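You operate a simulated robot arm through the tools that you are given. There is no shell and no other tool. Be economical: measure what you need, move in short steps, check, and stop when the job is done.

You run a simulated two-armed robot. Do the job below in one go: nothing can be reset, and whatever is moved stays where it is left.

TASK
Pick up the beige paper reel from the third shelf from the top of the tall rack with one hand, pass it to the other hand and put it on the top of the packing table.

Only the result counts: the job must be done as asked and must still hold three seconds after the hand-in. Knocking over, shifting, dropping, spilling or breaking anything else fails it.

THE ROBOT
Two 7-joint arms with two-finger parallel grippers on one trunk, on a base that drives. Base frame: it is fixed to the floor where the robot stands at the start and does not move with it; the origin is under the middle of the robot, x ahead of it, y to its left, z up. Readings come in m, rad, newtons and seconds.
The left shoulder is at the start at [0.06, 0.189, 1.228], the right one opposite. With the tool pointing down near the work surface each hand reaches from about 0.1 to 0.66 m from the robot's upright axis, wherever it stands, measured 20 degrees to its own side. Places, roughly: top of the packing table [-0.2, 1.3, 0.9]. Payload 3.43 kg a hand.
The tool frame of a hand sits at the grasp point between the pads (the TCP): z along the fingers, y along the line on which they close. The tips reach 0.03 m beyond it. The gripper opens to 0.094 m. The fingers are 0.028 m wide and 0.01 m thick; the gripper's body (0.05 by 0.096 m) begins 0.055 m behind the TCP.
Orientation is that of the tool frame in the base frame, as [roll, pitch, yaw] about the fixed x, y, z axes, in that order (R = Rz(yaw) Ry(pitch) Rx(roll)). With the fingers straight down and closing along the base's y, the tool's x points along the base's -x, its y along +y and its z along -z.

THE INTERFACE
- The arms move only by the tool step_arm. It takes "left_motion", "right_motion" or both (then of equal length, played together; a hand with none holds still); each is a list of rows, each an object of numbers (a shift or turn left out is 0, a gripper value left out holds the last): "rx", "ry", "rz": the turn, a rotation vector about the tool's x, y, z in rad; "tx", "ty", "tz": the shift along the tool's x, y, z in mm; "jaw": the gripper command, from -1 (shut) to 1 (fully open), values between in proportion. In form: [{"rx": .., "ry": .., "rz": .., "tx": .., "ty": .., "tz": .., "jaw": ..}, ...]. A call has 1 to 8 rows; each row is the pose to reach, as a shift and turn from the pose commanded when the call began, along the tool's axes at that moment. Each row takes 0.2 s and may step no farther than 0.05 m and 0.15 rad from the row before; otherwise, or with a gripper value out of range, the whole call is refused. Where a pose cannot be reached the arm comes as near as it can. A force on the tool above 40 N (or 10 N above the force at the start of the call, whichever is more), or a blocked arm, ends the call early, and 0.2 s more pass. The fingers move at their own pace (about 0.153 m/s each) and stop on an object; they squeeze with about 39 N. The grip force told is the motor's: it shows also when the fingers shut on nothing. Time passes only in rows, and 0.2 s behind the last, so rows that repeat a pose let the fingers close. It gives the time, the measured TCP pose, the force on the tool (base axes), the opening and the grip force at its end, in the units of the frame above (readings bear some noise), with the torque about the TCP (base axes, N m) and any sound that the robot's microphone picked up.
- Cameras (640 x 400 px; columns grow to the right, rows downward): "scene" is now at [0.0054, -0.0287, 1.7701]; the picture's right is [-0.40, -0.92, 0.00], its down [-0.76, 0.34, -0.56] and it looks along [0.51, -0.22, -0.83] (base axes); focal length 270 px, centre (320, 200). "left" rides on the left gripper at [0.076, -0.014, -0.102] in its tool frame; the picture's right is [0.18, 0.98, 0.00], its down [-0.75, 0.14, -0.64] and it looks along [-0.63, 0.12, 0.77] (tool axes); focal length 243 px, centre (320, 200). "right" rides on the right gripper at [0.076, 0.014, -0.102] in its tool frame; the picture's right is [-0.18, 0.98, 0.00], its down [-0.75, -0.14, -0.64] and it looks along [-0.63, -0.12, 0.77] (tool axes); focal length 243 px, centre (320, 200). There is no depth. A picture from a camera that has moved, and an enlarged one, comes with that camera's place and axes in the base frame and with its lens.
- grab_frame(camera): a new picture of that camera. The clock stands still meanwhile.
- raise_lower(by): slides the trunk up (or, below 0, down) by that many m; the arms and the scene camera ride with it, the base frame stays. It gives what a move gives, with no picture.
- roll_base(legs): drives the robot by 1 to 6 legs, each [ahead, left, turn to the left] in m, m and rad, along the robot's own axes; the way and the turn of a leg run together, so that a leg with both is an arc; at most 1.5 m and 3.142 rad a leg. The arms and the cameras ride along, it lands a little off, and it stops where it bumps. It gives what a move gives.
- pan_tilt(pan, tilt): turns the head with the scene camera to pan (to the left, within 1.501 rad either way) and tilt (down, from -0.506 to 1.204), counted from straight ahead of the robot. It gives what a move gives.
- inspect(camera, box): a new picture of the part [left, top, right, bottom] of that camera's present view, enlarged. The clock stands still meanwhile.
- close_job(): hands the job in; it is judged then, once.

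Go step by step. Nothing tells you exact positions but the pictures and the camera data: compare them with the known pose of the tool, close in by small moves and look again before you grip or let go. The budget is 120 turns and 92 pictures, counting those below and the enlarged ones. Unless the task says otherwise, let go and move clear before handing in, and close with one line.

The tools are called after "Emit:" as a command line: name --argument value ..., lists and objects as JSON in quotes. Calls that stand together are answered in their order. step_arm: Moves the arms, as the interface text tells. Its arguments: {"type":"object","properties":{"left_motion":{"type":"array","items":{"type":"object","properties":{"rx":{"type":"number"},"ry":{"type":"number"},"rz":{"type":"number"},"tx":{"type":"number"},"ty":{"type":"number"},"tz":{"type":"number"},"jaw":{"type":"number"}}}},"right_motion":{"type":"array","items":{"type":"object","properties":{"rx":{"type":"number"},"ry":{"type":"number"},"rz":{"type":"number"},"tx":{"type":"number"},"ty":{"type":"number"},"tz":{"type":"number"},"jaw":{"type":"number"}}}}},"required":[]} The other tools are called the same way: raise_lower (by) slides the trunk up or down; roll_base (legs) drives the base; pan_tilt (pan, tilt) turns the head that bears the scene camera; grab_frame (camera) takes a picture; inspect (camera, box) takes an enlarged picture of a part of a camera's view; close_job () hands the job in.

At the start:

```text
time: 0.0
left_tool_pos: [0.2824, 0.0409, 1.1663]
left_orientation: [-3.141, -0.001, 3.141]
left_force: [0.0, 0.3, -0.1]
left_moment: [0.01, -0.01, -0.03]
left_gripper_width: 0.0939
left_gripper_force: 0.0
right_tool_pos: [0.3067, -0.2746, 1.2222]
right_orientation: [3.14, 0.002, 3.141]
right_force: [-0.3, 0.2, 0.1]
right_moment: [0.0, 0.01, 0.01]
right_gripper_width: 0.094
right_gripper_force: 0.0
trunk travel left (down, up): [-0.9, 0.09]
robot x, y, heading: [-0.0012, -0.0008, 0.001]
head pan, tilt: [-0.415, 0.983]
```

scene: 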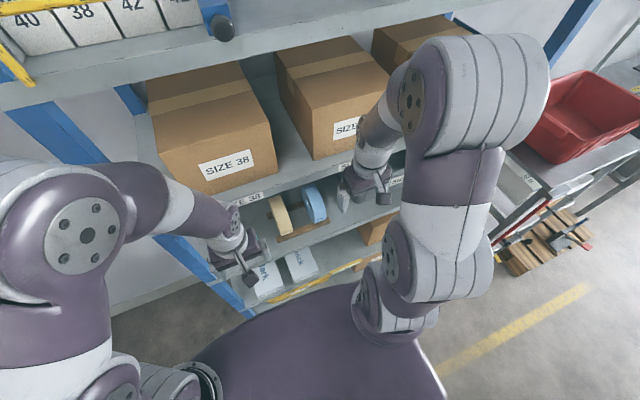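
right: 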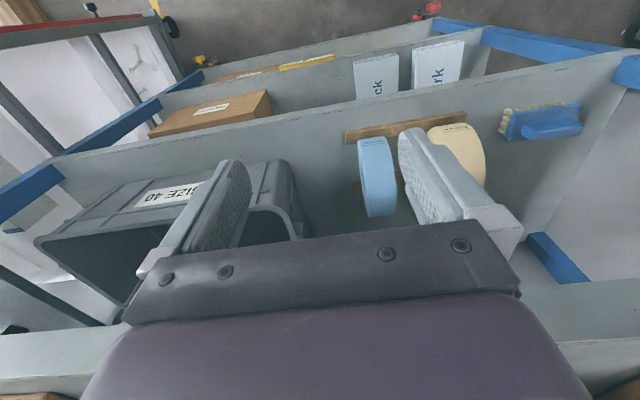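
left: 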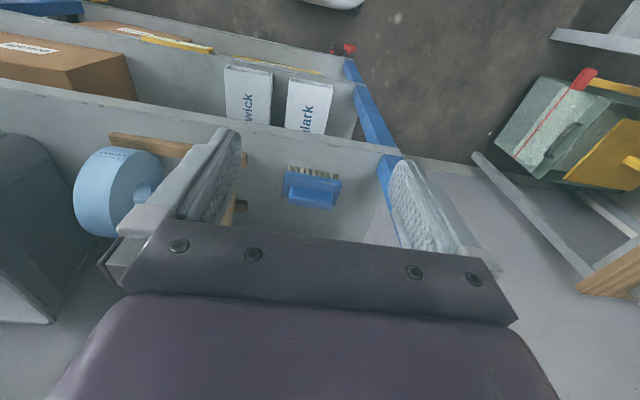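

The beige reel stands beside a blue reel, on what looks like a wooden cradle on the shelf in front of me. I will look closer with the head camera first.

Emit:
inspect --camera "scene" --box '[200, 150, 440, 300]'

Emit:
inspect --camera "right" --box '[320, 80, 640, 280]'

Emit:
pan_tilt --pan 0.0 --tilt 0.5

Emit:
grab_frame --camera "scene"

```text
2.67 times, centred on (320, 225) of scene
camera zoom: at [0.0054, -0.0287, 1.7701], right [-0.4, -0.92, 0.0], down [-0.76, 0.34, -0.56], along [0.51, -0.22, -0.83], focal length 721 px, centre (320, 133)
```

zoom: 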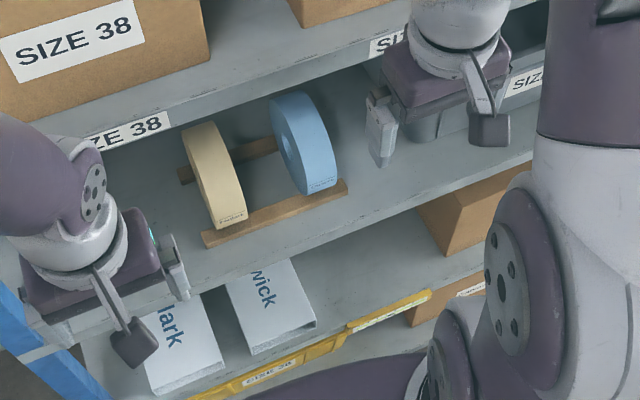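

```text
2.00 times, centred on (480, 180) of right
camera zoom: at [0.2317, -0.2608, 1.3253], right [0.18, 0.98, 0.0], down [0.75, -0.14, 0.64], along [0.63, -0.12, -0.77], focal length 485 px, centre (0, 240)
```

zoom: 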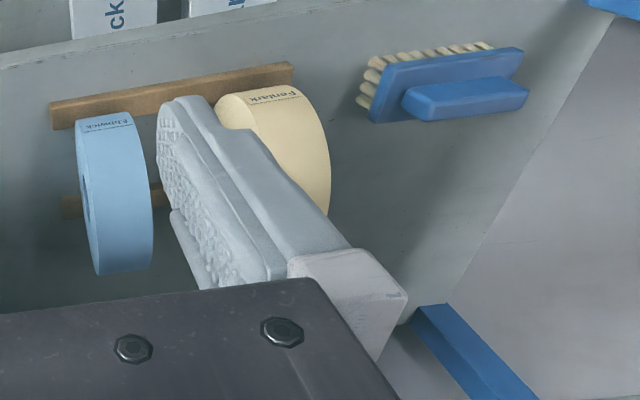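

```text
time: 0.9
left_tool_pos: [0.2831, 0.0411, 1.1657]
left_orientation: [-3.139, -0.001, 3.141]
left_force: [0.3, -1.3, -0.7]
left_moment: [-0.03, -0.04, 0.0]
left_gripper_width: 0.094
left_gripper_force: 0.0
right_tool_pos: [0.3084, -0.2754, 1.222]
right_orientation: [3.141, 0.0, -3.141]
right_force: [0.0, 0.1, -0.3]
right_moment: [-0.01, -0.03, 0.02]
right_gripper_width: 0.0937
right_gripper_force: 0.1
trunk travel left (down, up): [-0.9, 0.09]
robot x, y, heading: [0.0015, 0.0001, 0.002]
head pan, tilt: [0.0, 0.499]
```

```text
86 pictures are left
camera scene: at [0.0315, -0.0003, 1.8099], right [0.0, -1.0, 0.0], down [-0.48, 0.0, -0.88], along [0.88, 0.0, -0.48], focal length 270 px, centre (320, 200)
```

scene: 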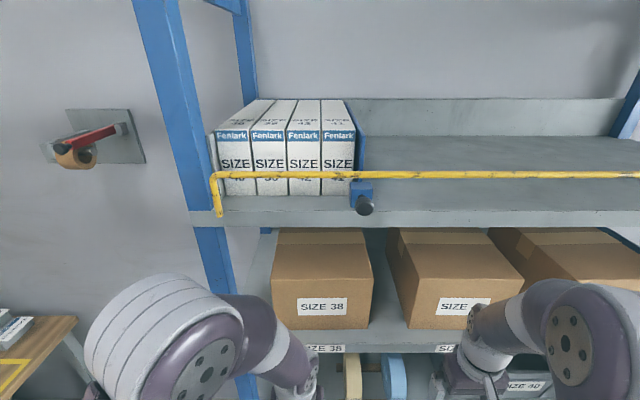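

The rack's third shelf is about 0.4 m ahead, with the reel's front near (0.42, -0.09, 0.97). I'll look around left and behind before moving the base.

Emit:
pan_tilt --pan 1.5 --tilt 0.5

Emit:
grab_frame --camera "scene"

Emit:
pan_tilt --pan -1.5 --tilt 0.6

Emit:
grab_frame --camera "scene"

```text
time: 2.5
left_tool_pos: [0.283, 0.0417, 1.1646]
left_orientation: [-3.141, 0.0, -3.141]
left_force: [-1.0, 0.0, -0.5]
left_moment: [-0.03, -0.01, -0.03]
left_gripper_width: 0.0941
left_gripper_force: 0.0
right_tool_pos: [0.3074, -0.2746, 1.222]
right_orientation: [3.141, 0.0, 3.141]
right_force: [0.7, -0.3, 1.1]
right_moment: [0.05, 0.01, 0.01]
right_gripper_width: 0.0935
right_gripper_force: 0.1
trunk travel left (down, up): [-0.9, 0.09]
robot x, y, heading: [0.0, -0.0021, -0.0]
head pan, tilt: [1.499, 0.499]
```

```text
85 pictures are left
camera scene: at [-0.0528, 0.0906, 1.81], right [1.0, -0.07, 0.0], down [-0.03, -0.48, -0.88], along [0.06, 0.88, -0.48], focal length 270 px, centre (320, 200)
```

scene: 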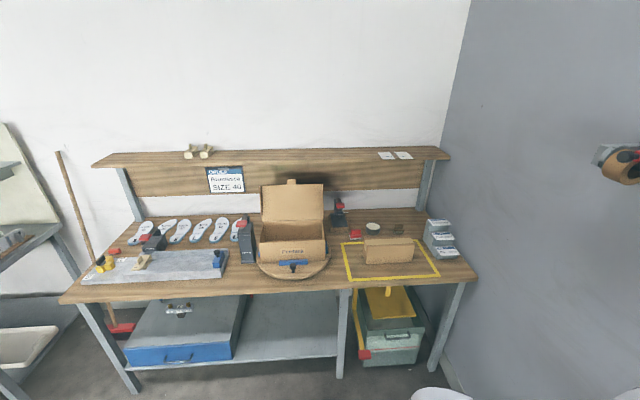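

```text
time: 5.1
left_tool_pos: [0.2825, 0.0406, 1.1663]
left_orientation: [-3.141, 0.001, 3.141]
left_force: [-0.2, 1.3, 0.4]
left_moment: [-0.01, 0.03, -0.03]
left_gripper_width: 0.094
left_gripper_force: 0.0
right_tool_pos: [0.3077, -0.2747, 1.2221]
right_orientation: [-3.14, 0.0, -3.141]
right_force: [0.3, 0.2, 0.0]
right_moment: [0.0, 0.0, -0.01]
right_gripper_width: 0.0943
right_gripper_force: 0.0
trunk travel left (down, up): [-0.9, 0.09]
robot x, y, heading: [-0.0023, -0.0008, -0.002]
head pan, tilt: [-1.499, 0.6]
```

```text
84 pictures are left
camera scene: at [-0.0531, -0.0883, 1.8009], right [-1.0, -0.07, 0.0], down [-0.04, 0.56, -0.83], along [0.06, -0.82, -0.56], focal length 270 px, centre (320, 200)
```

scene: 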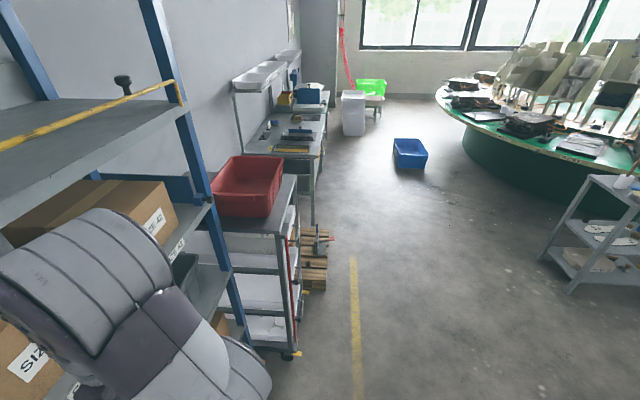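

The packing table is clear in a few places; I'll choose the spot later. Now I back off 0.25 m to get room for a horizontal approach, and look at the reel.

Emit:
roll_base --legs '[[-0.25, 0, 0]]'

Emit:
raise_lower --by -0.3

Emit:
pan_tilt --pan -0.1 --tilt 0.75

Emit:
grab_frame --camera "scene"

Emit:
grab_frame --camera "right"

```text
time: 7.0
left_tool_pos: [0.0333, 0.041, 1.1659]
left_orientation: [3.14, -0.003, -3.14]
left_force: [1.1, -0.1, 0.4]
left_moment: [0.02, 0.04, 0.0]
left_gripper_width: 0.0941
left_gripper_force: 0.0
right_tool_pos: [0.0595, -0.2746, 1.222]
right_orientation: [3.14, -0.001, -3.14]
right_force: [-0.5, 0.2, -0.2]
right_moment: [0.05, 0.0, 0.0]
right_gripper_width: 0.0941
right_gripper_force: 0.0
trunk travel left (down, up): [-0.9, 0.09]
robot x, y, heading: [-0.2515, -0.0002, -0.002]
head pan, tilt: [-1.499, 0.6]
```

```text
time: 9.9
left_tool_pos: [0.0325, 0.0415, 0.8655]
left_orientation: [-3.141, -0.002, -3.14]
left_force: [0.6, -0.6, -0.2]
left_moment: [0.01, -0.03, -0.03]
left_gripper_width: 0.0939
left_gripper_force: 0.0
right_tool_pos: [0.0575, -0.2751, 0.9222]
right_orientation: [3.141, 0.0, -3.14]
right_force: [-0.5, -0.4, 0.2]
right_moment: [0.02, 0.0, 0.03]
right_gripper_width: 0.094
right_gripper_force: 0.1
trunk travel left (down, up): [-0.6, 0.39]
robot x, y, heading: [-0.2527, 0.0006, 0.006]
head pan, tilt: [-1.499, 0.6]
```

```text
time: 11.5
left_tool_pos: [0.032, 0.0407, 0.8659]
left_orientation: [-3.141, 0.002, -3.141]
left_force: [-0.4, -0.4, 0.4]
left_moment: [-0.01, 0.0, 0.0]
left_gripper_width: 0.094
left_gripper_force: 0.1
right_tool_pos: [0.057, -0.2754, 0.9232]
right_orientation: [-3.14, 0.0, -3.14]
right_force: [0.2, -0.2, -0.2]
right_moment: [0.0, -0.02, -0.03]
right_gripper_width: 0.094
right_gripper_force: 0.1
trunk travel left (down, up): [-0.6, 0.39]
robot x, y, heading: [-0.2504, 0.0004, 0.001]
head pan, tilt: [-0.099, 0.75]
```

```text
83 pictures are left
camera scene: at [-0.2279, -0.0085, 1.488], right [-0.1, -1.0, 0.0], down [-0.68, 0.07, -0.73], along [0.73, -0.07, -0.68], focal length 270 px, centre (320, 200)
```

scene: 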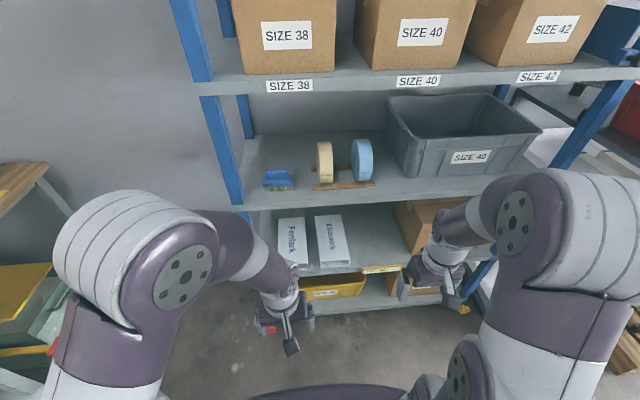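

```text
82 pictures are left
camera right: at [-0.0191, -0.2607, 1.0253], right [0.18, 0.98, 0.0], down [0.75, -0.14, 0.64], along [0.63, -0.12, -0.77], focal length 243 px, centre (320, 200)
```

right: 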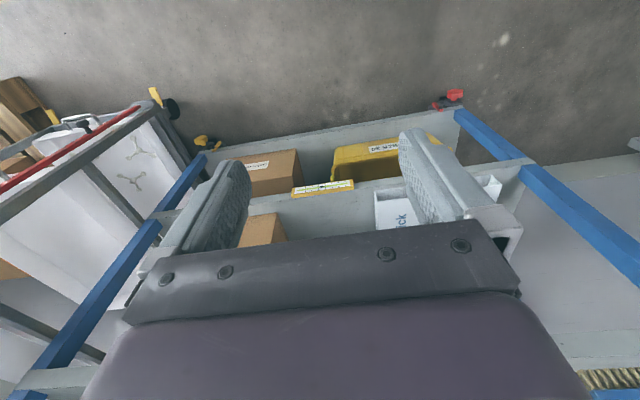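

Clear view now. Zoom on the reels.

Emit:
inspect --camera "scene" --box '[240, 110, 400, 210]'

```text
4.00 times, centred on (320, 160) of scene
camera zoom: at [-0.2279, -0.0085, 1.488], right [-0.1, -1.0, 0.0], down [-0.68, 0.07, -0.73], along [0.73, -0.07, -0.68], focal length 1082 px, centre (320, 360)
```

zoom: 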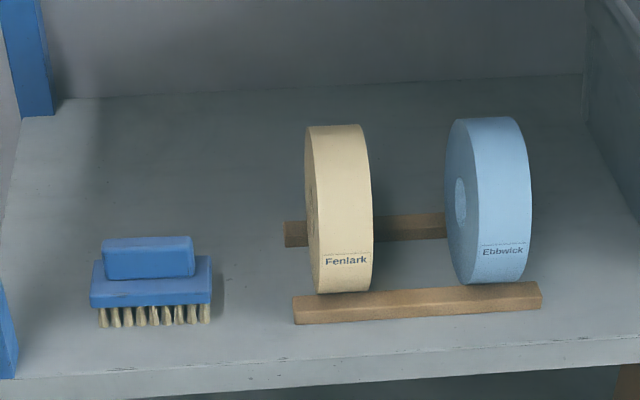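

The beige reel: about 0.04 m thick along y, radius ≈0.065 m, centre near (0.484, -0.09, 0.988), resting on two rails. I move the right hand to a pregrasp pitched 35° downward in front of it, and move the left hand aside.

Emit:
step_arm --right_motion '[{"tx": -36, "ty": 23, "tz": -20, "ry": -0.12, "jaw": 0.5}, {"tx": -73, "ty": 46, "tz": -40, "ry": -0.24}, {"tx": -110, "ty": 69, "tz": -60, "ry": -0.36}, {"tx": -146, "ty": 92, "tz": -79, "ry": -0.48}, {"tx": -183, "ty": 115, "tz": -99, "ry": -0.6}, {"tx": -220, "ty": 138, "tz": -119, "ry": -0.72}, {"tx": -256, "ty": 161, "tz": -138, "ry": -0.84}, {"tx": -293, "ty": 185, "tz": -158, "ry": -0.96}]' --left_motion '[{"ty": 20}, {"ty": 40}, {"ty": 60}, {"ty": 80}, {"ty": 100}, {"ty": 120}, {"ty": 140}, {"ty": 160}]'

Emit:
grab_frame --camera "right"

Emit:
grab_frame --camera "scene"

```text
time: 13.3
left_tool_pos: [0.0334, 0.2021, 0.8666]
left_orientation: [-3.141, -0.001, 3.142]
left_force: [0.2, 0.8, -0.3]
left_moment: [0.01, -0.01, 0.01]
left_gripper_width: 0.0939
left_gripper_force: 0.0
right_tool_pos: [0.3526, -0.0876, 1.0812]
right_orientation: [-3.138, 0.96, -3.137]
right_force: [0.3, -0.2, -0.2]
right_moment: [-0.04, 0.06, 0.04]
right_gripper_width: 0.0702
right_gripper_force: 0.1
trunk travel left (down, up): [-0.6, 0.39]
robot x, y, heading: [-0.2495, -0.0035, 0.001]
head pan, tilt: [-0.099, 0.75]
```

```text
80 pictures are left
camera right: at [0.2238, -0.0741, 1.0776], right [0.1, 0.98, 0.15], down [-0.09, -0.14, 0.99], along [0.99, -0.12, 0.08], focal length 243 px, centre (320, 200)
```

right: 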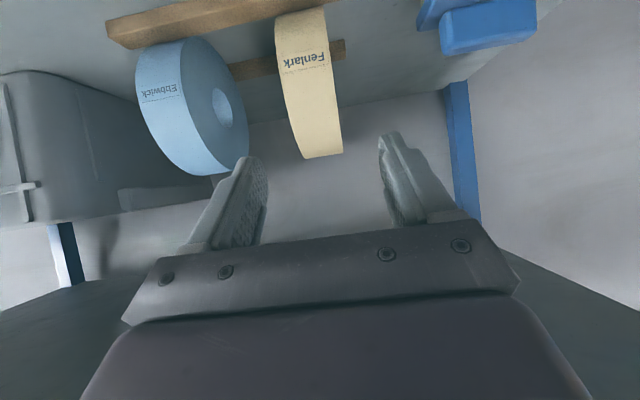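

```text
79 pictures are left
camera scene: at [-0.227, -0.0072, 1.488], right [-0.1, -1.0, 0.0], down [-0.68, 0.07, -0.73], along [0.73, -0.07, -0.68], focal length 270 px, centre (320, 200)
```

scene: 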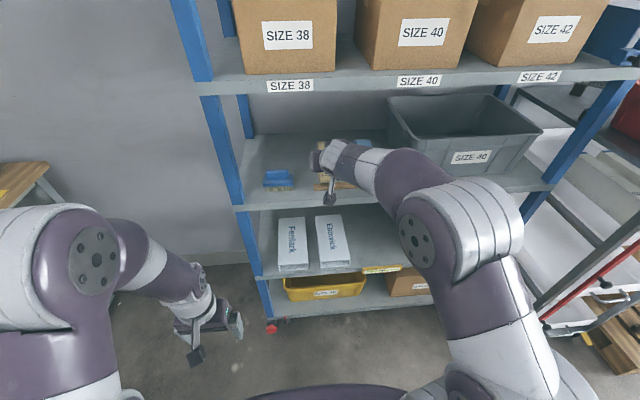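

Both views agree: reel mid-plane y≈-0.092, centre about (0.475, -, 0.988). I advance part way and check.

Emit:
step_arm --right_motion '[{"tx": 2, "ty": -3, "tz": 25}, {"tx": 4, "ty": -4, "tz": 50}, {"tx": 6, "ty": -4, "tz": 65}]'

Emit:
grab_frame --camera "right"

```text
time: 14.1
left_tool_pos: [0.0326, 0.2005, 0.865]
left_orientation: [3.141, -0.001, 3.141]
left_force: [0.2, -1.2, 0.0]
left_moment: [0.02, 0.01, 0.0]
left_gripper_width: 0.0942
left_gripper_force: 0.0
right_tool_pos: [0.3985, -0.0934, 1.0372]
right_orientation: [-3.139, 0.96, -3.141]
right_force: [0.6, -0.3, 0.5]
right_moment: [0.0, -0.04, -0.01]
right_gripper_width: 0.0708
right_gripper_force: 0.0
trunk travel left (down, up): [-0.6, 0.39]
robot x, y, heading: [-0.2491, -0.0018, -0.001]
head pan, tilt: [-0.099, 0.75]
```

```text
78 pictures are left
camera right: at [0.2727, -0.0794, 1.0343], right [0.1, 0.98, 0.15], down [-0.09, -0.14, 0.99], along [0.99, -0.12, 0.08], focal length 243 px, centre (320, 200)
```

right: 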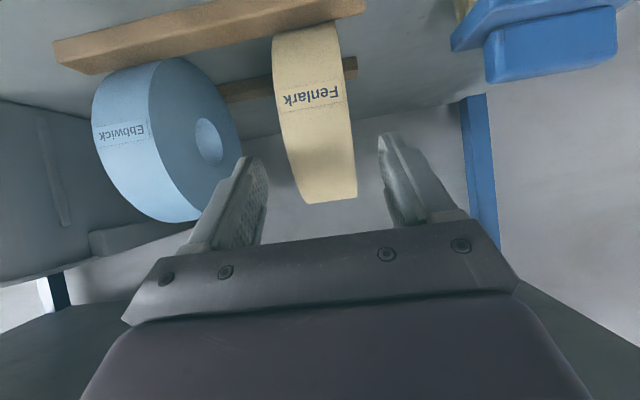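

The reel lies centred between the fingers; advance the remaining 50 mm and check before gripping.

Emit:
step_arm --right_motion '[{"tz": 20}, {"tz": 38}, {"tz": 50}]'

Emit:
grab_frame --camera "right"

Emit:
inspect --camera "scene" --box '[240, 110, 400, 210]'

```text
time: 14.9
left_tool_pos: [0.0324, 0.2005, 0.8651]
left_orientation: [3.141, 0.001, -3.141]
left_force: [0.2, -0.5, -0.1]
left_moment: [0.01, 0.0, 0.0]
left_gripper_width: 0.0941
left_gripper_force: 0.0
right_tool_pos: [0.4418, -0.0925, 1.0103]
right_orientation: [-3.141, 0.958, -3.141]
right_force: [0.3, -1.4, 0.4]
right_moment: [0.02, 0.0, -0.02]
right_gripper_width: 0.0703
right_gripper_force: 0.0
trunk travel left (down, up): [-0.6, 0.39]
robot x, y, heading: [-0.2526, 0.0003, 0.002]
head pan, tilt: [-0.099, 0.75]
```

```text
77 pictures are left
camera right: at [0.3136, -0.0796, 1.0063], right [0.1, 0.98, 0.15], down [-0.09, -0.14, 0.99], along [0.99, -0.12, 0.08], focal length 243 px, centre (320, 200)
```

right: 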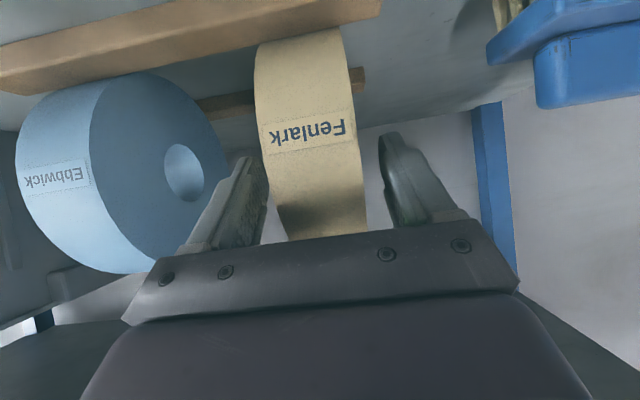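

```text
4.00 times, centred on (320, 160) of scene
camera zoom: at [-0.2273, -0.0084, 1.488], right [-0.1, -1.0, 0.0], down [-0.68, 0.07, -0.73], along [0.73, -0.07, -0.68], focal length 1082 px, centre (320, 360)
```

zoom: 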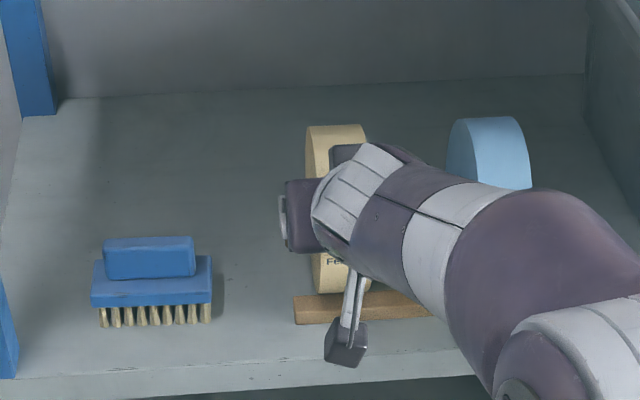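

In position; closing the gripper.

Emit:
step_arm --right_motion '[{"jaw": 0.0}, {"jaw": -0.5}, {"jaw": -1}, {"jaw": -1}]'

Emit:
grab_frame --camera "right"

```text
time: 15.9
left_tool_pos: [0.0319, 0.202, 0.8646]
left_orientation: [3.141, 0.0, -3.139]
left_force: [-0.4, -0.2, 1.1]
left_moment: [0.0, 0.01, 0.01]
left_gripper_width: 0.094
left_gripper_force: 0.0
right_tool_pos: [0.4398, -0.0932, 1.01]
right_orientation: [-3.141, 0.96, -3.141]
right_force: [1.2, 0.4, 2.2]
right_moment: [-0.06, -0.11, 0.03]
right_gripper_width: 0.0441
right_gripper_force: 38.6
trunk travel left (down, up): [-0.6, 0.39]
robot x, y, heading: [-0.2513, 0.0026, -0.002]
head pan, tilt: [-0.099, 0.75]
```

```text
75 pictures are left
camera right: at [0.313, -0.0794, 1.0066], right [0.1, 0.98, 0.15], down [-0.09, -0.14, 0.99], along [0.99, -0.12, 0.08], focal length 243 px, centre (320, 200)
```

right: 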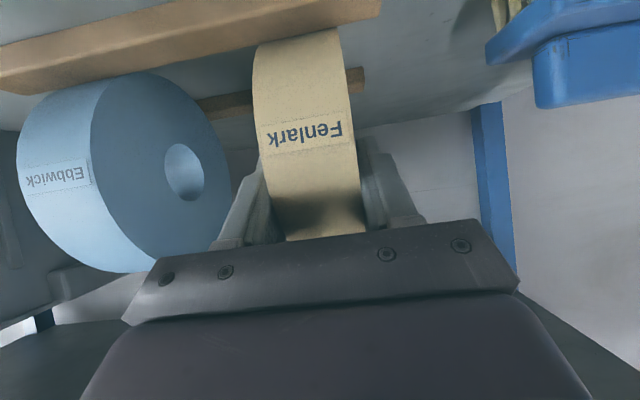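

Gripped at 44 mm width. Lift straight up 40 mm.

Emit:
step_arm --right_motion '[{"tx": -8.2, "tz": -5.7}, {"tx": -16.4, "tz": -11.5}, {"tx": -24.6, "tz": -17.2}, {"tx": -32.8, "tz": -23}]'

Emit:
grab_frame --camera "right"

```text
time: 16.9
left_tool_pos: [0.0321, 0.2003, 0.8657]
left_orientation: [-3.14, 0.0, -3.138]
left_force: [0.0, 0.8, 1.2]
left_moment: [0.03, 0.01, -0.01]
left_gripper_width: 0.0937
left_gripper_force: 0.0
right_tool_pos: [0.4412, -0.0931, 1.0498]
right_orientation: [3.141, 0.957, -3.141]
right_force: [0.5, 0.3, -2.6]
right_moment: [0.01, 0.11, -0.01]
right_gripper_width: 0.0443
right_gripper_force: 39.1
trunk travel left (down, up): [-0.6, 0.39]
robot x, y, heading: [-0.2499, 0.0002, 0.002]
head pan, tilt: [-0.099, 0.75]
```

```text
74 pictures are left
camera right: at [0.313, -0.0797, 1.0465], right [0.1, 0.98, 0.15], down [-0.09, -0.14, 0.99], along [0.99, -0.12, 0.08], focal length 243 px, centre (320, 200)
```

right: 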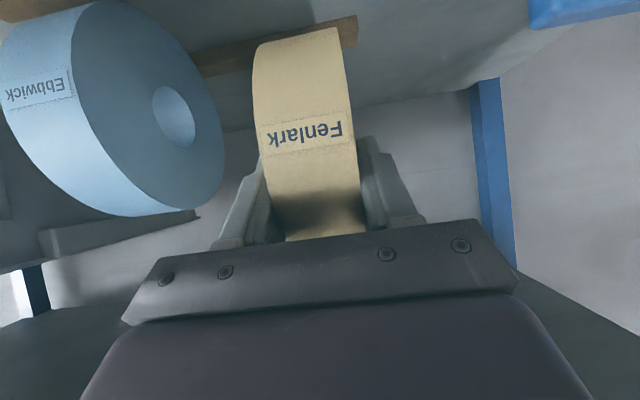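

Held, about 3 N of weight. Retract straight out of the shelf by 0.2 m.

Emit:
step_arm --right_motion '[{"tx": 23, "tz": -33}, {"tx": 46, "tz": -66}, {"tx": 69, "tz": -98}, {"tx": 92, "tz": -131}, {"tx": 115, "tz": -164}]'

Emit:
pan_tilt --pan 1.5 --tilt 0.3

Emit:
grab_frame --camera "scene"

Emit:
pan_tilt --pan -0.1 --tilt 0.75

Emit:
grab_frame --camera "scene"

```text
time: 18.1
left_tool_pos: [0.0305, 0.201, 0.8653]
left_orientation: [3.141, 0.0, 3.141]
left_force: [-0.3, 0.6, -0.5]
left_moment: [-0.01, 0.01, -0.01]
left_gripper_width: 0.0943
left_gripper_force: 0.1
right_tool_pos: [0.2393, -0.094, 1.0488]
right_orientation: [3.141, 0.963, -3.141]
right_force: [-0.3, -0.5, -2.8]
right_moment: [0.02, 0.09, 0.01]
right_gripper_width: 0.0443
right_gripper_force: 39.2
trunk travel left (down, up): [-0.6, 0.39]
robot x, y, heading: [-0.2519, 0.0009, -0.005]
head pan, tilt: [-0.099, 0.75]
```

```text
time: 19.8
left_tool_pos: [0.0322, 0.2012, 0.8665]
left_orientation: [3.141, -0.001, -3.139]
left_force: [0.3, -0.1, 0.2]
left_moment: [0.01, -0.03, 0.0]
left_gripper_width: 0.0941
left_gripper_force: 0.1
right_tool_pos: [0.2421, -0.0937, 1.048]
right_orientation: [3.141, 0.959, -3.141]
right_force: [0.4, -0.3, -2.7]
right_moment: [0.02, 0.12, -0.02]
right_gripper_width: 0.0443
right_gripper_force: 39.6
trunk travel left (down, up): [-0.6, 0.39]
robot x, y, heading: [-0.2535, 0.0018, 0.004]
head pan, tilt: [1.499, 0.3]
```

```text
73 pictures are left
camera scene: at [-0.3033, 0.0929, 1.5284], right [1.0, -0.07, 0.0], down [-0.02, -0.3, -0.96], along [0.07, 0.95, -0.3], focal length 270 px, centre (320, 200)
```

scene: 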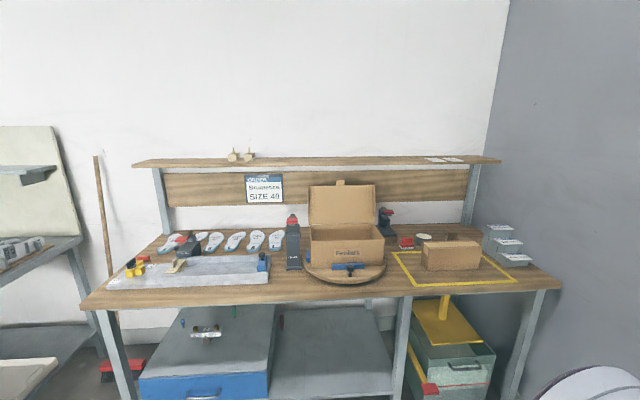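

```text
time: 21.4
left_tool_pos: [0.0322, 0.2011, 0.8672]
left_orientation: [-3.141, -0.001, -3.141]
left_force: [-0.2, 0.7, -0.4]
left_moment: [-0.02, -0.01, 0.02]
left_gripper_width: 0.0942
left_gripper_force: 0.1
right_tool_pos: [0.2409, -0.0932, 1.0487]
right_orientation: [-3.141, 0.96, -3.139]
right_force: [0.0, 0.4, -2.4]
right_moment: [0.0, 0.11, 0.01]
right_gripper_width: 0.0442
right_gripper_force: 39.0
trunk travel left (down, up): [-0.6, 0.39]
robot x, y, heading: [-0.2527, -0.0, -0.0]
head pan, tilt: [-0.099, 0.75]
```

```text
72 pictures are left
camera scene: at [-0.2276, -0.0084, 1.488], right [-0.1, -1.0, 0.0], down [-0.68, 0.07, -0.73], along [0.73, -0.07, -0.68], focal length 270 px, centre (320, 200)
```

scene: 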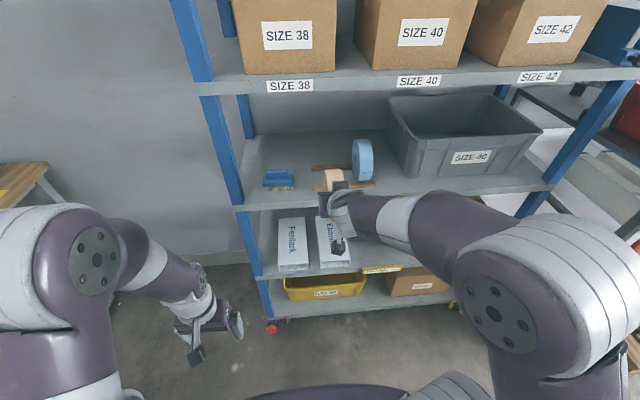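

The reel is out of the rack. I bring it in front of my body, level with the right hand pointing straight ahead, so the left hand can take it from above.

Emit:
step_arm --right_motion '[{"tx": 36, "ty": 15, "tz": 1, "ry": -0.122}, {"tx": 72, "ty": 30, "tz": 2, "ry": -0.244}, {"tx": 108, "ty": 45, "tz": 3, "ry": -0.366}, {"tx": 144, "ty": 60, "tz": 4, "ry": -0.488}, {"tx": 180, "ty": 74, "tz": 4, "ry": -0.61}]'

Emit:
pan_tilt --pan 0 --tilt 0.95

Emit:
grab_frame --camera "scene"

Emit:
grab_frame --camera "left"

```text
time: 22.6
left_tool_pos: [0.0309, 0.2011, 0.8657]
left_orientation: [-3.139, 0.0, 3.142]
left_force: [0.1, 0.5, -0.5]
left_moment: [-0.01, -0.02, 0.0]
left_gripper_width: 0.0939
left_gripper_force: 0.0
right_tool_pos: [0.272, -0.0002, 0.9676]
right_orientation: [-3.135, 1.498, -3.11]
right_force: [0.0, 0.4, -3.4]
right_moment: [-0.01, 0.11, 0.0]
right_gripper_width: 0.0442
right_gripper_force: 38.9
right hand out of reach, approached as far as the arm can: row 3, 4, 5
trunk travel left (down, up): [-0.6, 0.39]
robot x, y, heading: [-0.2533, -0.0033, -0.0]
head pan, tilt: [-0.099, 0.75]
```

```text
time: 23.4
left_tool_pos: [0.0315, 0.201, 0.8664]
left_orientation: [3.14, 0.001, -3.139]
left_force: [0.2, -0.3, -0.1]
left_moment: [0.04, 0.02, 0.01]
left_gripper_width: 0.094
left_gripper_force: 0.1
right_tool_pos: [0.2747, -0.0012, 0.9682]
right_orientation: [3.132, 1.497, -3.126]
right_force: [-0.3, -0.7, -2.7]
right_moment: [0.0, 0.14, -0.02]
right_gripper_width: 0.0439
right_gripper_force: 39.2
trunk travel left (down, up): [-0.6, 0.39]
robot x, y, heading: [-0.2552, -0.0001, -0.0]
head pan, tilt: [0.0, 0.949]
```

```text
71 pictures are left
camera scene: at [-0.2371, -0.0002, 1.4725], right [0.0, -1.0, 0.0], down [-0.81, 0.0, -0.58], along [0.58, 0.0, -0.81], focal length 270 px, centre (320, 200)
```

scene: 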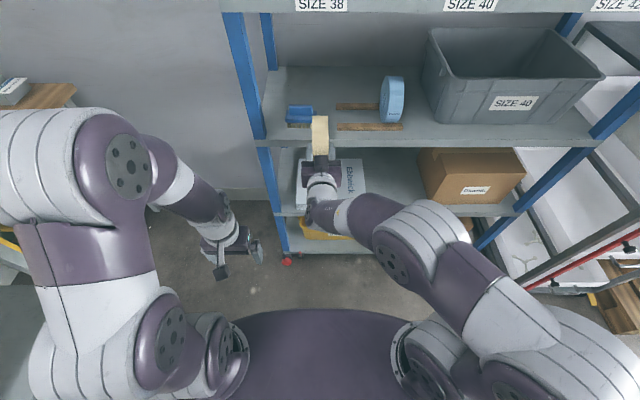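

```text
70 pictures are left
camera left: at [-0.045, 0.1868, 0.9676], right [-0.18, 0.98, 0.0], down [0.75, 0.14, 0.64], along [0.63, 0.12, -0.77], focal length 243 px, centre (320, 200)
```

left: 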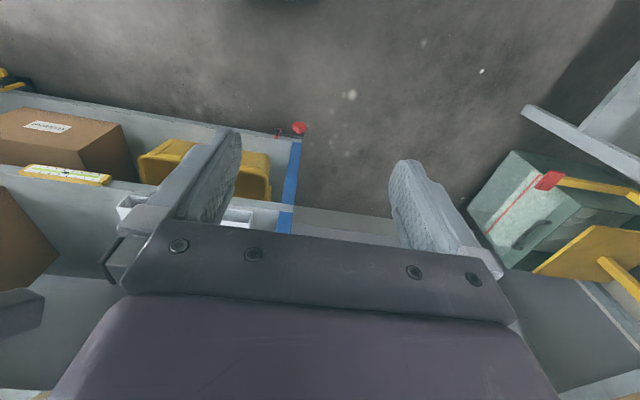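

The right arm stopped at (0.274, 0, 0.968), nearly level, with the reel centre about (0.315, 0, 0.965), which is close to the rack. I back the base away 0.15 m and raise the left hand.

Emit:
roll_base --legs '[[-0.15, 0, 0]]'

Emit:
step_arm --left_motion '[{"tz": -46}, {"tz": -92}, {"tz": -138}, {"tz": -184}, {"tz": -230}, {"tz": -275}]'

```text
time: 24.7
left_tool_pos: [-0.1205, 0.2001, 0.8658]
left_orientation: [3.142, -0.001, -3.141]
left_force: [0.1, 0.1, 0.1]
left_moment: [-0.03, 0.02, -0.01]
left_gripper_width: 0.0939
left_gripper_force: 0.0
right_tool_pos: [0.1206, -0.0013, 0.9691]
right_orientation: [3.132, 1.499, -3.131]
right_force: [-0.2, -1.2, -2.7]
right_moment: [-0.03, 0.17, 0.02]
right_gripper_width: 0.0442
right_gripper_force: 39.1
trunk travel left (down, up): [-0.6, 0.39]
robot x, y, heading: [-0.404, -0.0012, 0.003]
head pan, tilt: [0.0, 0.949]
```

```text
time: 26.1
left_tool_pos: [-0.1136, 0.2017, 1.0167]
left_orientation: [-3.14, -0.001, 3.141]
left_force: [-0.9, 0.9, 0.0]
left_moment: [0.02, 0.01, -0.01]
left_gripper_width: 0.0941
left_gripper_force: 0.2
left hand out of reach, approached as far as the arm can: row 4, 5, 6
right_tool_pos: [0.1229, -0.0016, 0.9684]
right_orientation: [3.131, 1.498, -3.13]
right_force: [0.4, 0.2, -2.5]
right_moment: [0.0, 0.12, 0.0]
right_gripper_width: 0.0444
right_gripper_force: 38.9
trunk travel left (down, up): [-0.6, 0.39]
robot x, y, heading: [-0.4023, 0.0023, 0.005]
head pan, tilt: [0.0, 0.949]
```

With the tool down, the left hand cannot get above z≈1.02, so I'll lower the reel instead, keeping it slightly farther out.

Emit:
step_arm --right_motion '[{"tx": 40, "tz": 10}, {"tx": 80, "tz": 20}, {"tx": 120, "tz": 30}, {"tx": 160, "tz": 30}]'

Emit:
grab_frame --camera "scene"

```text
time: 27.1
left_tool_pos: [-0.1136, 0.2029, 1.0162]
left_orientation: [3.141, -0.001, 3.141]
left_force: [-0.5, -0.8, 0.6]
left_moment: [-0.04, 0.03, -0.03]
left_gripper_width: 0.0939
left_gripper_force: 0.1
right_tool_pos: [0.186, 0.0145, 0.8121]
right_orientation: [3.128, 1.496, -3.13]
right_force: [0.1, 0.5, -1.9]
right_moment: [0.0, 0.11, -0.02]
right_gripper_width: 0.0441
right_gripper_force: 38.9
right hand out of reach, approached as far as the arm can: row 1, 2, 3, 4
trunk travel left (down, up): [-0.6, 0.39]
robot x, y, heading: [-0.4001, 0.0012, -0.002]
head pan, tilt: [0.0, 0.949]
```

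```text
69 pictures are left
camera scene: at [-0.3876, 0.0, 1.4725], right [0.0, -1.0, 0.0], down [-0.81, 0.0, -0.58], along [0.58, 0.0, -0.81], focal length 270 px, centre (320, 200)
```

scene: 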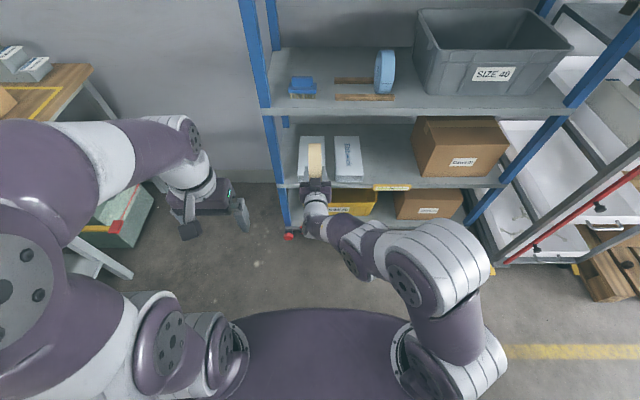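

The left hand may not reach that far out, so I turn the right hand 45° to the left and draw it closer; this suits both arms.

Emit:
step_arm --right_motion '[{"tz": -23, "ty": -11, "rx": -0.13}, {"tz": -46, "ty": -22, "rx": -0.26}, {"tz": -69, "ty": -33, "rx": -0.39}, {"tz": -92, "ty": -44, "rx": -0.52}, {"tz": -115, "ty": -55, "rx": -0.65}, {"tz": -136, "ty": -65, "rx": -0.785}]'

Emit:
grab_frame --camera "scene"

```text
time: 28.5
left_tool_pos: [-0.1155, 0.2013, 1.0174]
left_orientation: [-3.141, 0.001, 3.141]
left_force: [-0.4, 0.2, 0.1]
left_moment: [-0.01, -0.01, 0.04]
left_gripper_width: 0.094
left_gripper_force: 0.0
right_tool_pos: [-0.0229, 0.166, 0.9386]
right_orientation: [3.082, 1.46, -2.497]
right_force: [-0.8, 0.8, -2.5]
right_moment: [-0.07, 0.11, -0.02]
right_gripper_width: 0.0443
right_gripper_force: 38.9
right hand out of reach, approached as far as the arm can: row 1, 2, 3, 4, 5, 6
trunk travel left (down, up): [-0.6, 0.39]
robot x, y, heading: [-0.4036, 0.0008, -0.002]
head pan, tilt: [0.0, 0.949]
```

```text
68 pictures are left
camera scene: at [-0.3908, -0.0011, 1.4724], right [0.0, -1.0, 0.0], down [-0.81, 0.0, -0.58], along [0.58, 0.0, -0.81], focal length 270 px, centre (320, 200)
```

scene: 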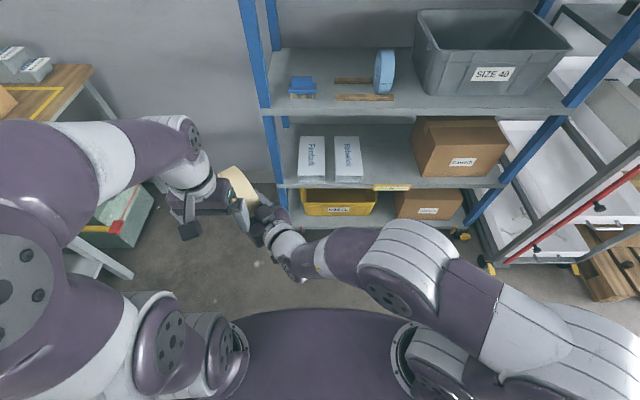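

The arm drifted because the level-pointing pose is near its wrist limit, though nothing was touched. I move the hands apart and pitch the right hand back down to a comfortable pose.

Emit:
step_arm --right_motion '[{"tz": -20, "ty": -27, "ry": 0.12}, {"tz": -40, "ty": -54, "ry": 0.24}, {"tz": -60, "ty": -81, "ry": 0.36}, {"tz": -80, "ty": -108, "ry": 0.48}, {"tz": -100, "ty": -135, "ry": 0.6}, {"tz": -120, "ty": -160, "ry": 0.72}]' --left_motion '[{"ty": 17}, {"ty": 34}, {"ty": 50}, {"ty": 67}, {"ty": 84}, {"ty": 100}]'

Emit:
grab_frame --camera "scene"

```text
time: 29.9
left_tool_pos: [-0.1136, 0.3016, 1.0179]
left_orientation: [3.14, 0.0, -3.14]
left_force: [0.3, -0.2, 0.4]
left_moment: [0.01, -0.02, 0.01]
left_gripper_width: 0.0941
left_gripper_force: 0.0
right_tool_pos: [-0.0946, 0.0522, 0.9356]
right_orientation: [3.132, 0.739, -2.445]
right_force: [0.0, -0.3, -3.0]
right_moment: [-0.06, 0.08, -0.01]
right_gripper_width: 0.0442
right_gripper_force: 39.3
right hand out of reach, approached as far as the arm can: row 1, 2, 3, 4, 5, 6
trunk travel left (down, up): [-0.6, 0.39]
robot x, y, heading: [-0.4049, -0.0036, -0.0]
head pan, tilt: [0.0, 0.949]
```

```text
67 pictures are left
camera scene: at [-0.3886, 0.0001, 1.4725], right [0.0, -1.0, 0.0], down [-0.81, 0.0, -0.58], along [0.58, 0.0, -0.81], focal length 270 px, centre (320, 200)
```

scene: 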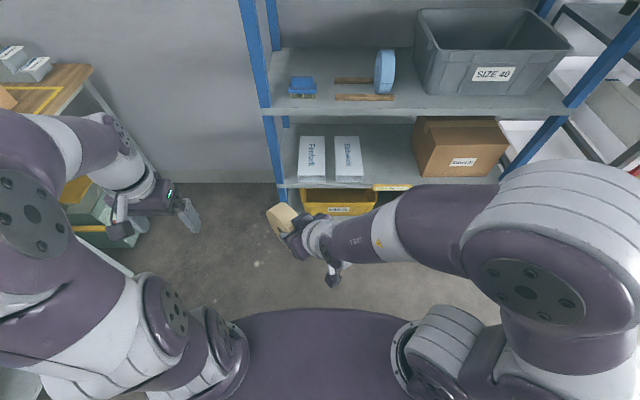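

Right hand is healthy again, pitched 42° down. Now I set a symmetric handover: right hand pointing left-and-down, the reel in the y–z plane in front of me, and the left hand coming from the other side.

Emit:
step_arm --right_motion '[{"tx": -1, "ty": -22, "tz": 12, "rx": -0.084, "rz": -0.092}, {"tx": -2, "ty": -44, "tz": 23, "rx": -0.167, "rz": -0.184}, {"tx": -3, "ty": -66, "tz": 35, "rx": -0.251, "rz": -0.276}, {"tx": -4, "ty": -88, "tz": 46, "rx": -0.335, "rz": -0.367}, {"tx": -5, "ty": -110, "tz": 58, "rx": -0.419, "rz": -0.459}, {"tx": -6, "ty": -132, "tz": 70, "rx": -0.502, "rz": -0.551}, {"tx": -7, "ty": -154, "tz": 81, "rx": -0.586, "rz": -0.643}]'

Emit:
grab_frame --camera "scene"

```text
time: 30.7
left_tool_pos: [-0.1148, 0.3017, 1.0164]
left_orientation: [3.142, 0.0, -3.141]
left_force: [0.0, -0.3, -0.7]
left_moment: [0.01, -0.02, 0.01]
left_gripper_width: 0.0941
left_gripper_force: 0.1
right_tool_pos: [-0.1746, 0.108, 0.9192]
right_orientation: [-3.139, 0.786, -2.166]
right_force: [-0.9, 3.1, 5.2]
right_moment: [-0.9, 0.63, -0.13]
right_gripper_width: 0.0443
right_gripper_force: 38.9
right hand out of reach, approached as far as the arm can: row 1, 2, 3
trunk travel left (down, up): [-0.6, 0.39]
robot x, y, heading: [-0.4048, 0.0015, 0.001]
head pan, tilt: [0.0, 0.949]
stopped in row 3 (right hand): the force on the tool passed its limit at 229 N (the readings are from after the stop); the commanded pose is now the measured one
```

```text
66 pictures are left
camera scene: at [-0.3896, 0.0002, 1.4725], right [0.0, -1.0, 0.0], down [-0.81, 0.0, -0.58], along [0.58, 0.0, -0.81], focal length 270 px, centre (320, 200)
```

scene: 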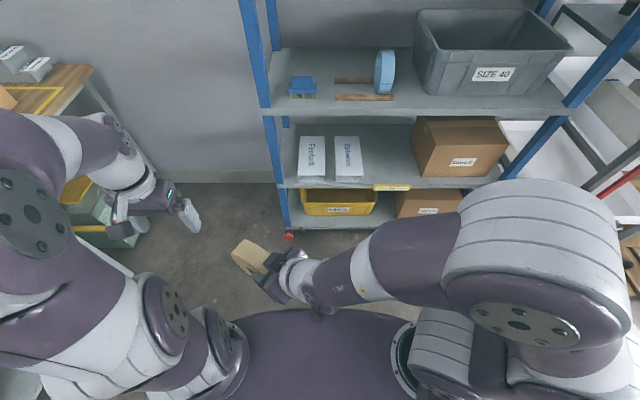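

The right wrist bumped my own torso; the reel is still held, and the command is now reset to the measured pose. I move the hand forward and right, away from the body.

Emit:
step_arm --right_motion '[{"tx": -1, "ty": -39, "tz": -6}, {"tx": -2, "ty": -78, "tz": -12}, {"tx": -2, "ty": -117, "tz": -18}, {"tx": -3, "ty": -155, "tz": -25}]'

Emit:
inspect --camera "scene" --box '[160, 150, 480, 350]'

Emit:
grab_frame --camera "right"

```text
time: 31.7
left_tool_pos: [-0.1139, 0.3018, 1.0164]
left_orientation: [-3.141, 0.0, -3.14]
left_force: [0.2, 0.2, -1.0]
left_moment: [-0.05, 0.0, 0.0]
left_gripper_width: 0.0942
left_gripper_force: 0.0
right_tool_pos: [-0.1749, 0.1074, 0.9187]
right_orientation: [-3.139, 0.787, -2.164]
right_force: [0.9, 1.8, 9.3]
right_moment: [-1.26, 0.96, 0.02]
right_gripper_width: 0.0441
right_gripper_force: 39.1
right hand out of reach, approached as far as the arm can: row 1, 2, 3, 4
trunk travel left (down, up): [-0.6, 0.39]
robot x, y, heading: [-0.4006, 0.0028, 0.005]
head pan, tilt: [0.0, 0.949]
```

```text
2.00 times, centred on (320, 250) of scene
camera zoom: at [-0.389, 0.0, 1.4725], right [0.0, -1.0, 0.0], down [-0.81, 0.0, -0.58], along [0.58, 0.0, -0.81], focal length 541 px, centre (320, 100)
```

zoom: 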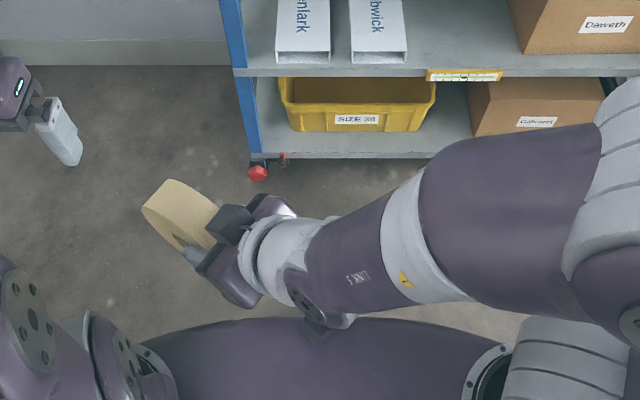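

```text
64 pictures are left
camera right: at [-0.258, 0.011, 0.9379], right [-0.74, 0.66, 0.13], down [0.16, -0.01, 0.99], along [0.65, 0.75, -0.1], focal length 243 px, centre (320, 200)
```

right: 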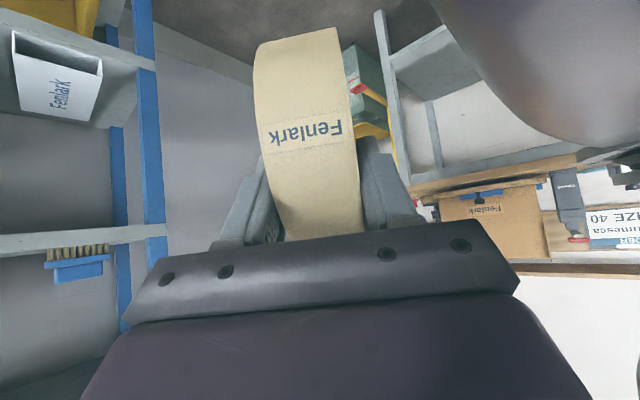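

The arm is stuck against a joint limit in this orientation, so I unwind it: turn back to pointing forward while moving to the pose that was comfortable earlier.

Emit:
step_arm --right_motion '[{"tx": -10, "ty": -41, "tz": -13, "rx": 0.086, "rz": 0.086}, {"tx": -21, "ty": -82, "tz": -26, "rx": 0.172, "rz": 0.172}, {"tx": -31, "ty": -124, "tz": -39, "rx": 0.259, "rz": 0.259}, {"tx": -41, "ty": -165, "tz": -51, "rx": 0.345, "rz": 0.345}, {"tx": -52, "ty": -206, "tz": -64, "rx": 0.431, "rz": 0.431}, {"tx": -62, "ty": -247, "tz": -77, "rx": 0.517, "rz": 0.517}, {"tx": -73, "ty": -289, "tz": -90, "rx": 0.604, "rz": 0.604}, {"tx": -83, "ty": -330, "tz": -103, "rx": 0.69, "rz": 0.69}]'

Emit:
grab_frame --camera "scene"

```text
time: 33.5
left_tool_pos: [-0.1147, 0.3, 1.0174]
left_orientation: [3.141, -0.002, -3.142]
left_force: [0.5, 0.2, -0.8]
left_moment: [-0.02, -0.01, 0.03]
left_gripper_width: 0.094
left_gripper_force: 0.0
right_tool_pos: [0.0908, -0.0868, 1.0517]
right_orientation: [-3.139, 0.785, 3.14]
right_force: [0.5, 1.1, -2.4]
right_moment: [0.01, 0.15, 0.02]
right_gripper_width: 0.0443
right_gripper_force: 38.6
trunk travel left (down, up): [-0.6, 0.39]
robot x, y, heading: [-0.3999, 0.0017, -0.003]
head pan, tilt: [0.0, 0.949]
```

```text
63 pictures are left
camera scene: at [-0.3877, -0.0005, 1.4724], right [0.0, -1.0, 0.0], down [-0.81, 0.0, -0.58], along [0.58, 0.0, -0.81], focal length 270 px, centre (320, 200)
```

scene: 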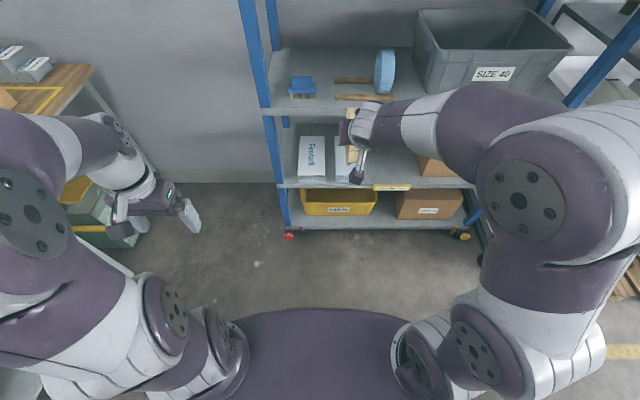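

Fully recovered at the commanded pose. Now I turn the right hand inward gradually at this forward position, well away from the torso.

Emit:
step_arm --right_motion '[{"tx": 5, "ty": -6, "tz": 5, "rx": -0.099, "rz": -0.099}, {"tx": 10, "ty": -12, "tz": 10, "rx": -0.198, "rz": -0.198}, {"tx": 15, "ty": -18, "tz": 15, "rx": -0.297, "rz": -0.297}, {"tx": 20, "ty": -24, "tz": 20, "rx": -0.396, "rz": -0.396}, {"tx": 25, "ty": -30, "tz": 25, "rx": -0.495, "rz": -0.495}, {"tx": 30, "ty": -36, "tz": 30, "rx": -0.594, "rz": -0.594}, {"tx": 35, "ty": -42, "tz": 35, "rx": -0.693, "rz": -0.693}, {"tx": 40, "ty": -50, "tz": 40, "rx": -0.792, "rz": -0.792}]'

Emit:
grab_frame --camera "scene"

```text
time: 35.3
left_tool_pos: [-0.1142, 0.301, 1.0167]
left_orientation: [-3.141, -0.002, -3.141]
left_force: [0.5, -0.8, 0.2]
left_moment: [-0.02, -0.01, -0.01]
left_gripper_width: 0.0939
left_gripper_force: 0.0
right_tool_pos: [0.0898, -0.1369, 0.9962]
right_orientation: [-3.141, 0.783, -2.02]
right_force: [0.6, -0.2, -2.0]
right_moment: [-0.08, 0.04, -0.02]
right_gripper_width: 0.0443
right_gripper_force: 39.1
right hand out of reach, approached as far as the arm can: row 2, 3
trunk travel left (down, up): [-0.6, 0.39]
robot x, y, heading: [-0.4013, -0.0022, 0.001]
head pan, tilt: [0.0, 0.949]
```

```text
62 pictures are left
camera scene: at [-0.3879, -0.0009, 1.4725], right [0.0, -1.0, 0.0], down [-0.81, 0.0, -0.58], along [0.58, 0.0, -0.81], focal length 270 px, centre (320, 200)
```

scene: 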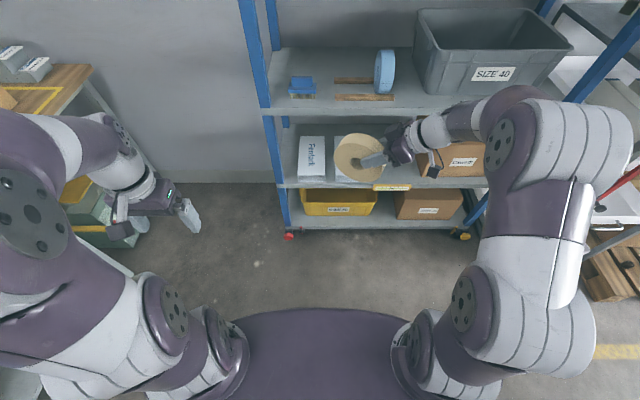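

That works. I finish turning the right hand and simultaneously start turning the left hand to mirror it.

Emit:
step_arm --right_motion '[{"tx": 0, "ty": 10, "tz": 15, "rx": -0.053, "rz": -0.053}, {"tx": 0, "ty": 21, "tz": 30, "rx": -0.106, "rz": -0.106}, {"tx": 0, "ty": 32, "tz": 45, "rx": -0.159, "rz": -0.159}, {"tx": 1, "ty": 43, "tz": 60, "rx": -0.212, "rz": -0.212}, {"tx": 1, "ty": 54, "tz": 75, "rx": -0.265, "rz": -0.265}, {"tx": 1, "ty": 64, "tz": 91, "rx": -0.318, "rz": -0.318}, {"tx": 1, "ty": 64, "tz": 91, "rx": -0.318, "rz": -0.318}, {"tx": 1, "ty": 64, "tz": 91, "rx": -0.318, "rz": -0.318}]' --left_motion '[{"tx": -14, "tz": 7, "rz": 0.14}, {"tx": -28, "tz": 14, "rz": 0.28}, {"tx": -42, "tz": 21, "rz": 0.42}, {"tx": -56, "tz": 28, "rz": 0.56}, {"tx": -70, "tz": 35, "rz": 0.7}, {"tx": -84, "tz": 42, "rz": 0.84}, {"tx": -98, "tz": 49, "rz": 0.98}, {"tx": -112, "tz": 56, "rz": 1.12}]'

Emit:
grab_frame --camera "scene"

```text
time: 37.1
left_tool_pos: [-0.0017, 0.3031, 0.9598]
left_orientation: [-3.142, 0.002, 2.02]
left_force: [-0.4, -0.1, -0.1]
left_moment: [0.01, 0.0, -0.01]
left_gripper_width: 0.0942
left_gripper_force: 0.1
right_tool_pos: [0.0561, -0.0483, 0.9248]
right_orientation: [-3.14, 0.782, -1.573]
right_force: [-0.3, 0.4, -2.4]
right_moment: [-0.1, 0.02, 0.02]
right_gripper_width: 0.0443
right_gripper_force: 39.0
right hand out of reach, approached as far as the arm can: row 5, 6, 7, 8
trunk travel left (down, up): [-0.6, 0.39]
robot x, y, heading: [-0.4035, -0.0003, -0.003]
head pan, tilt: [0.0, 0.949]
```

```text
61 pictures are left
camera scene: at [-0.388, 0.0002, 1.4725], right [0.0, -1.0, 0.0], down [-0.81, 0.0, -0.58], along [0.58, 0.0, -0.81], focal length 270 px, centre (320, 200)
```

scene: 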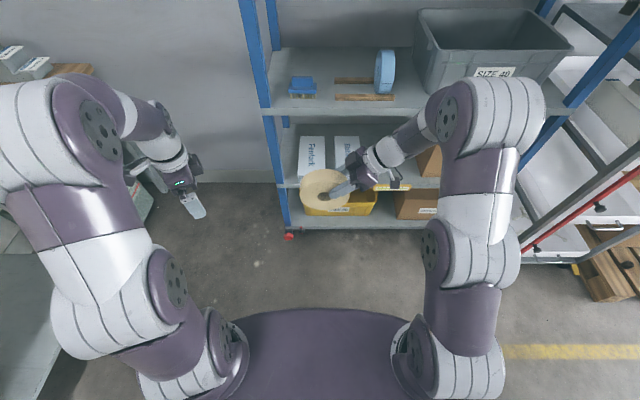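

Right hand in the handover pose; check the reel position closely.

Emit:
inspect --camera "scene" --box '[240, 130, 400, 230]'

```text
4.00 times, centred on (320, 180) of scene
camera zoom: at [-0.388, 0.0002, 1.4725], right [0.0, -1.0, 0.0], down [-0.81, 0.0, -0.58], along [0.58, 0.0, -0.81], focal length 1082 px, centre (320, 280)
```

zoom: 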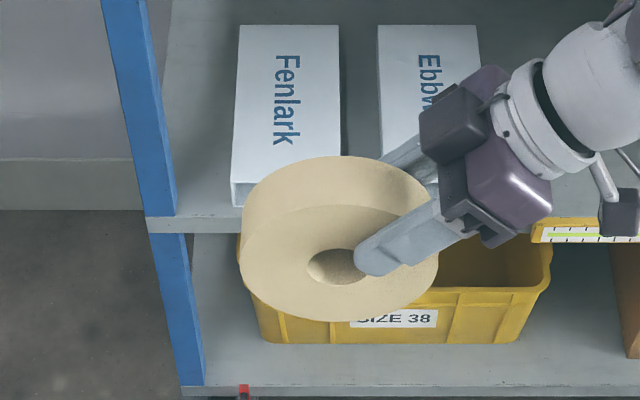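

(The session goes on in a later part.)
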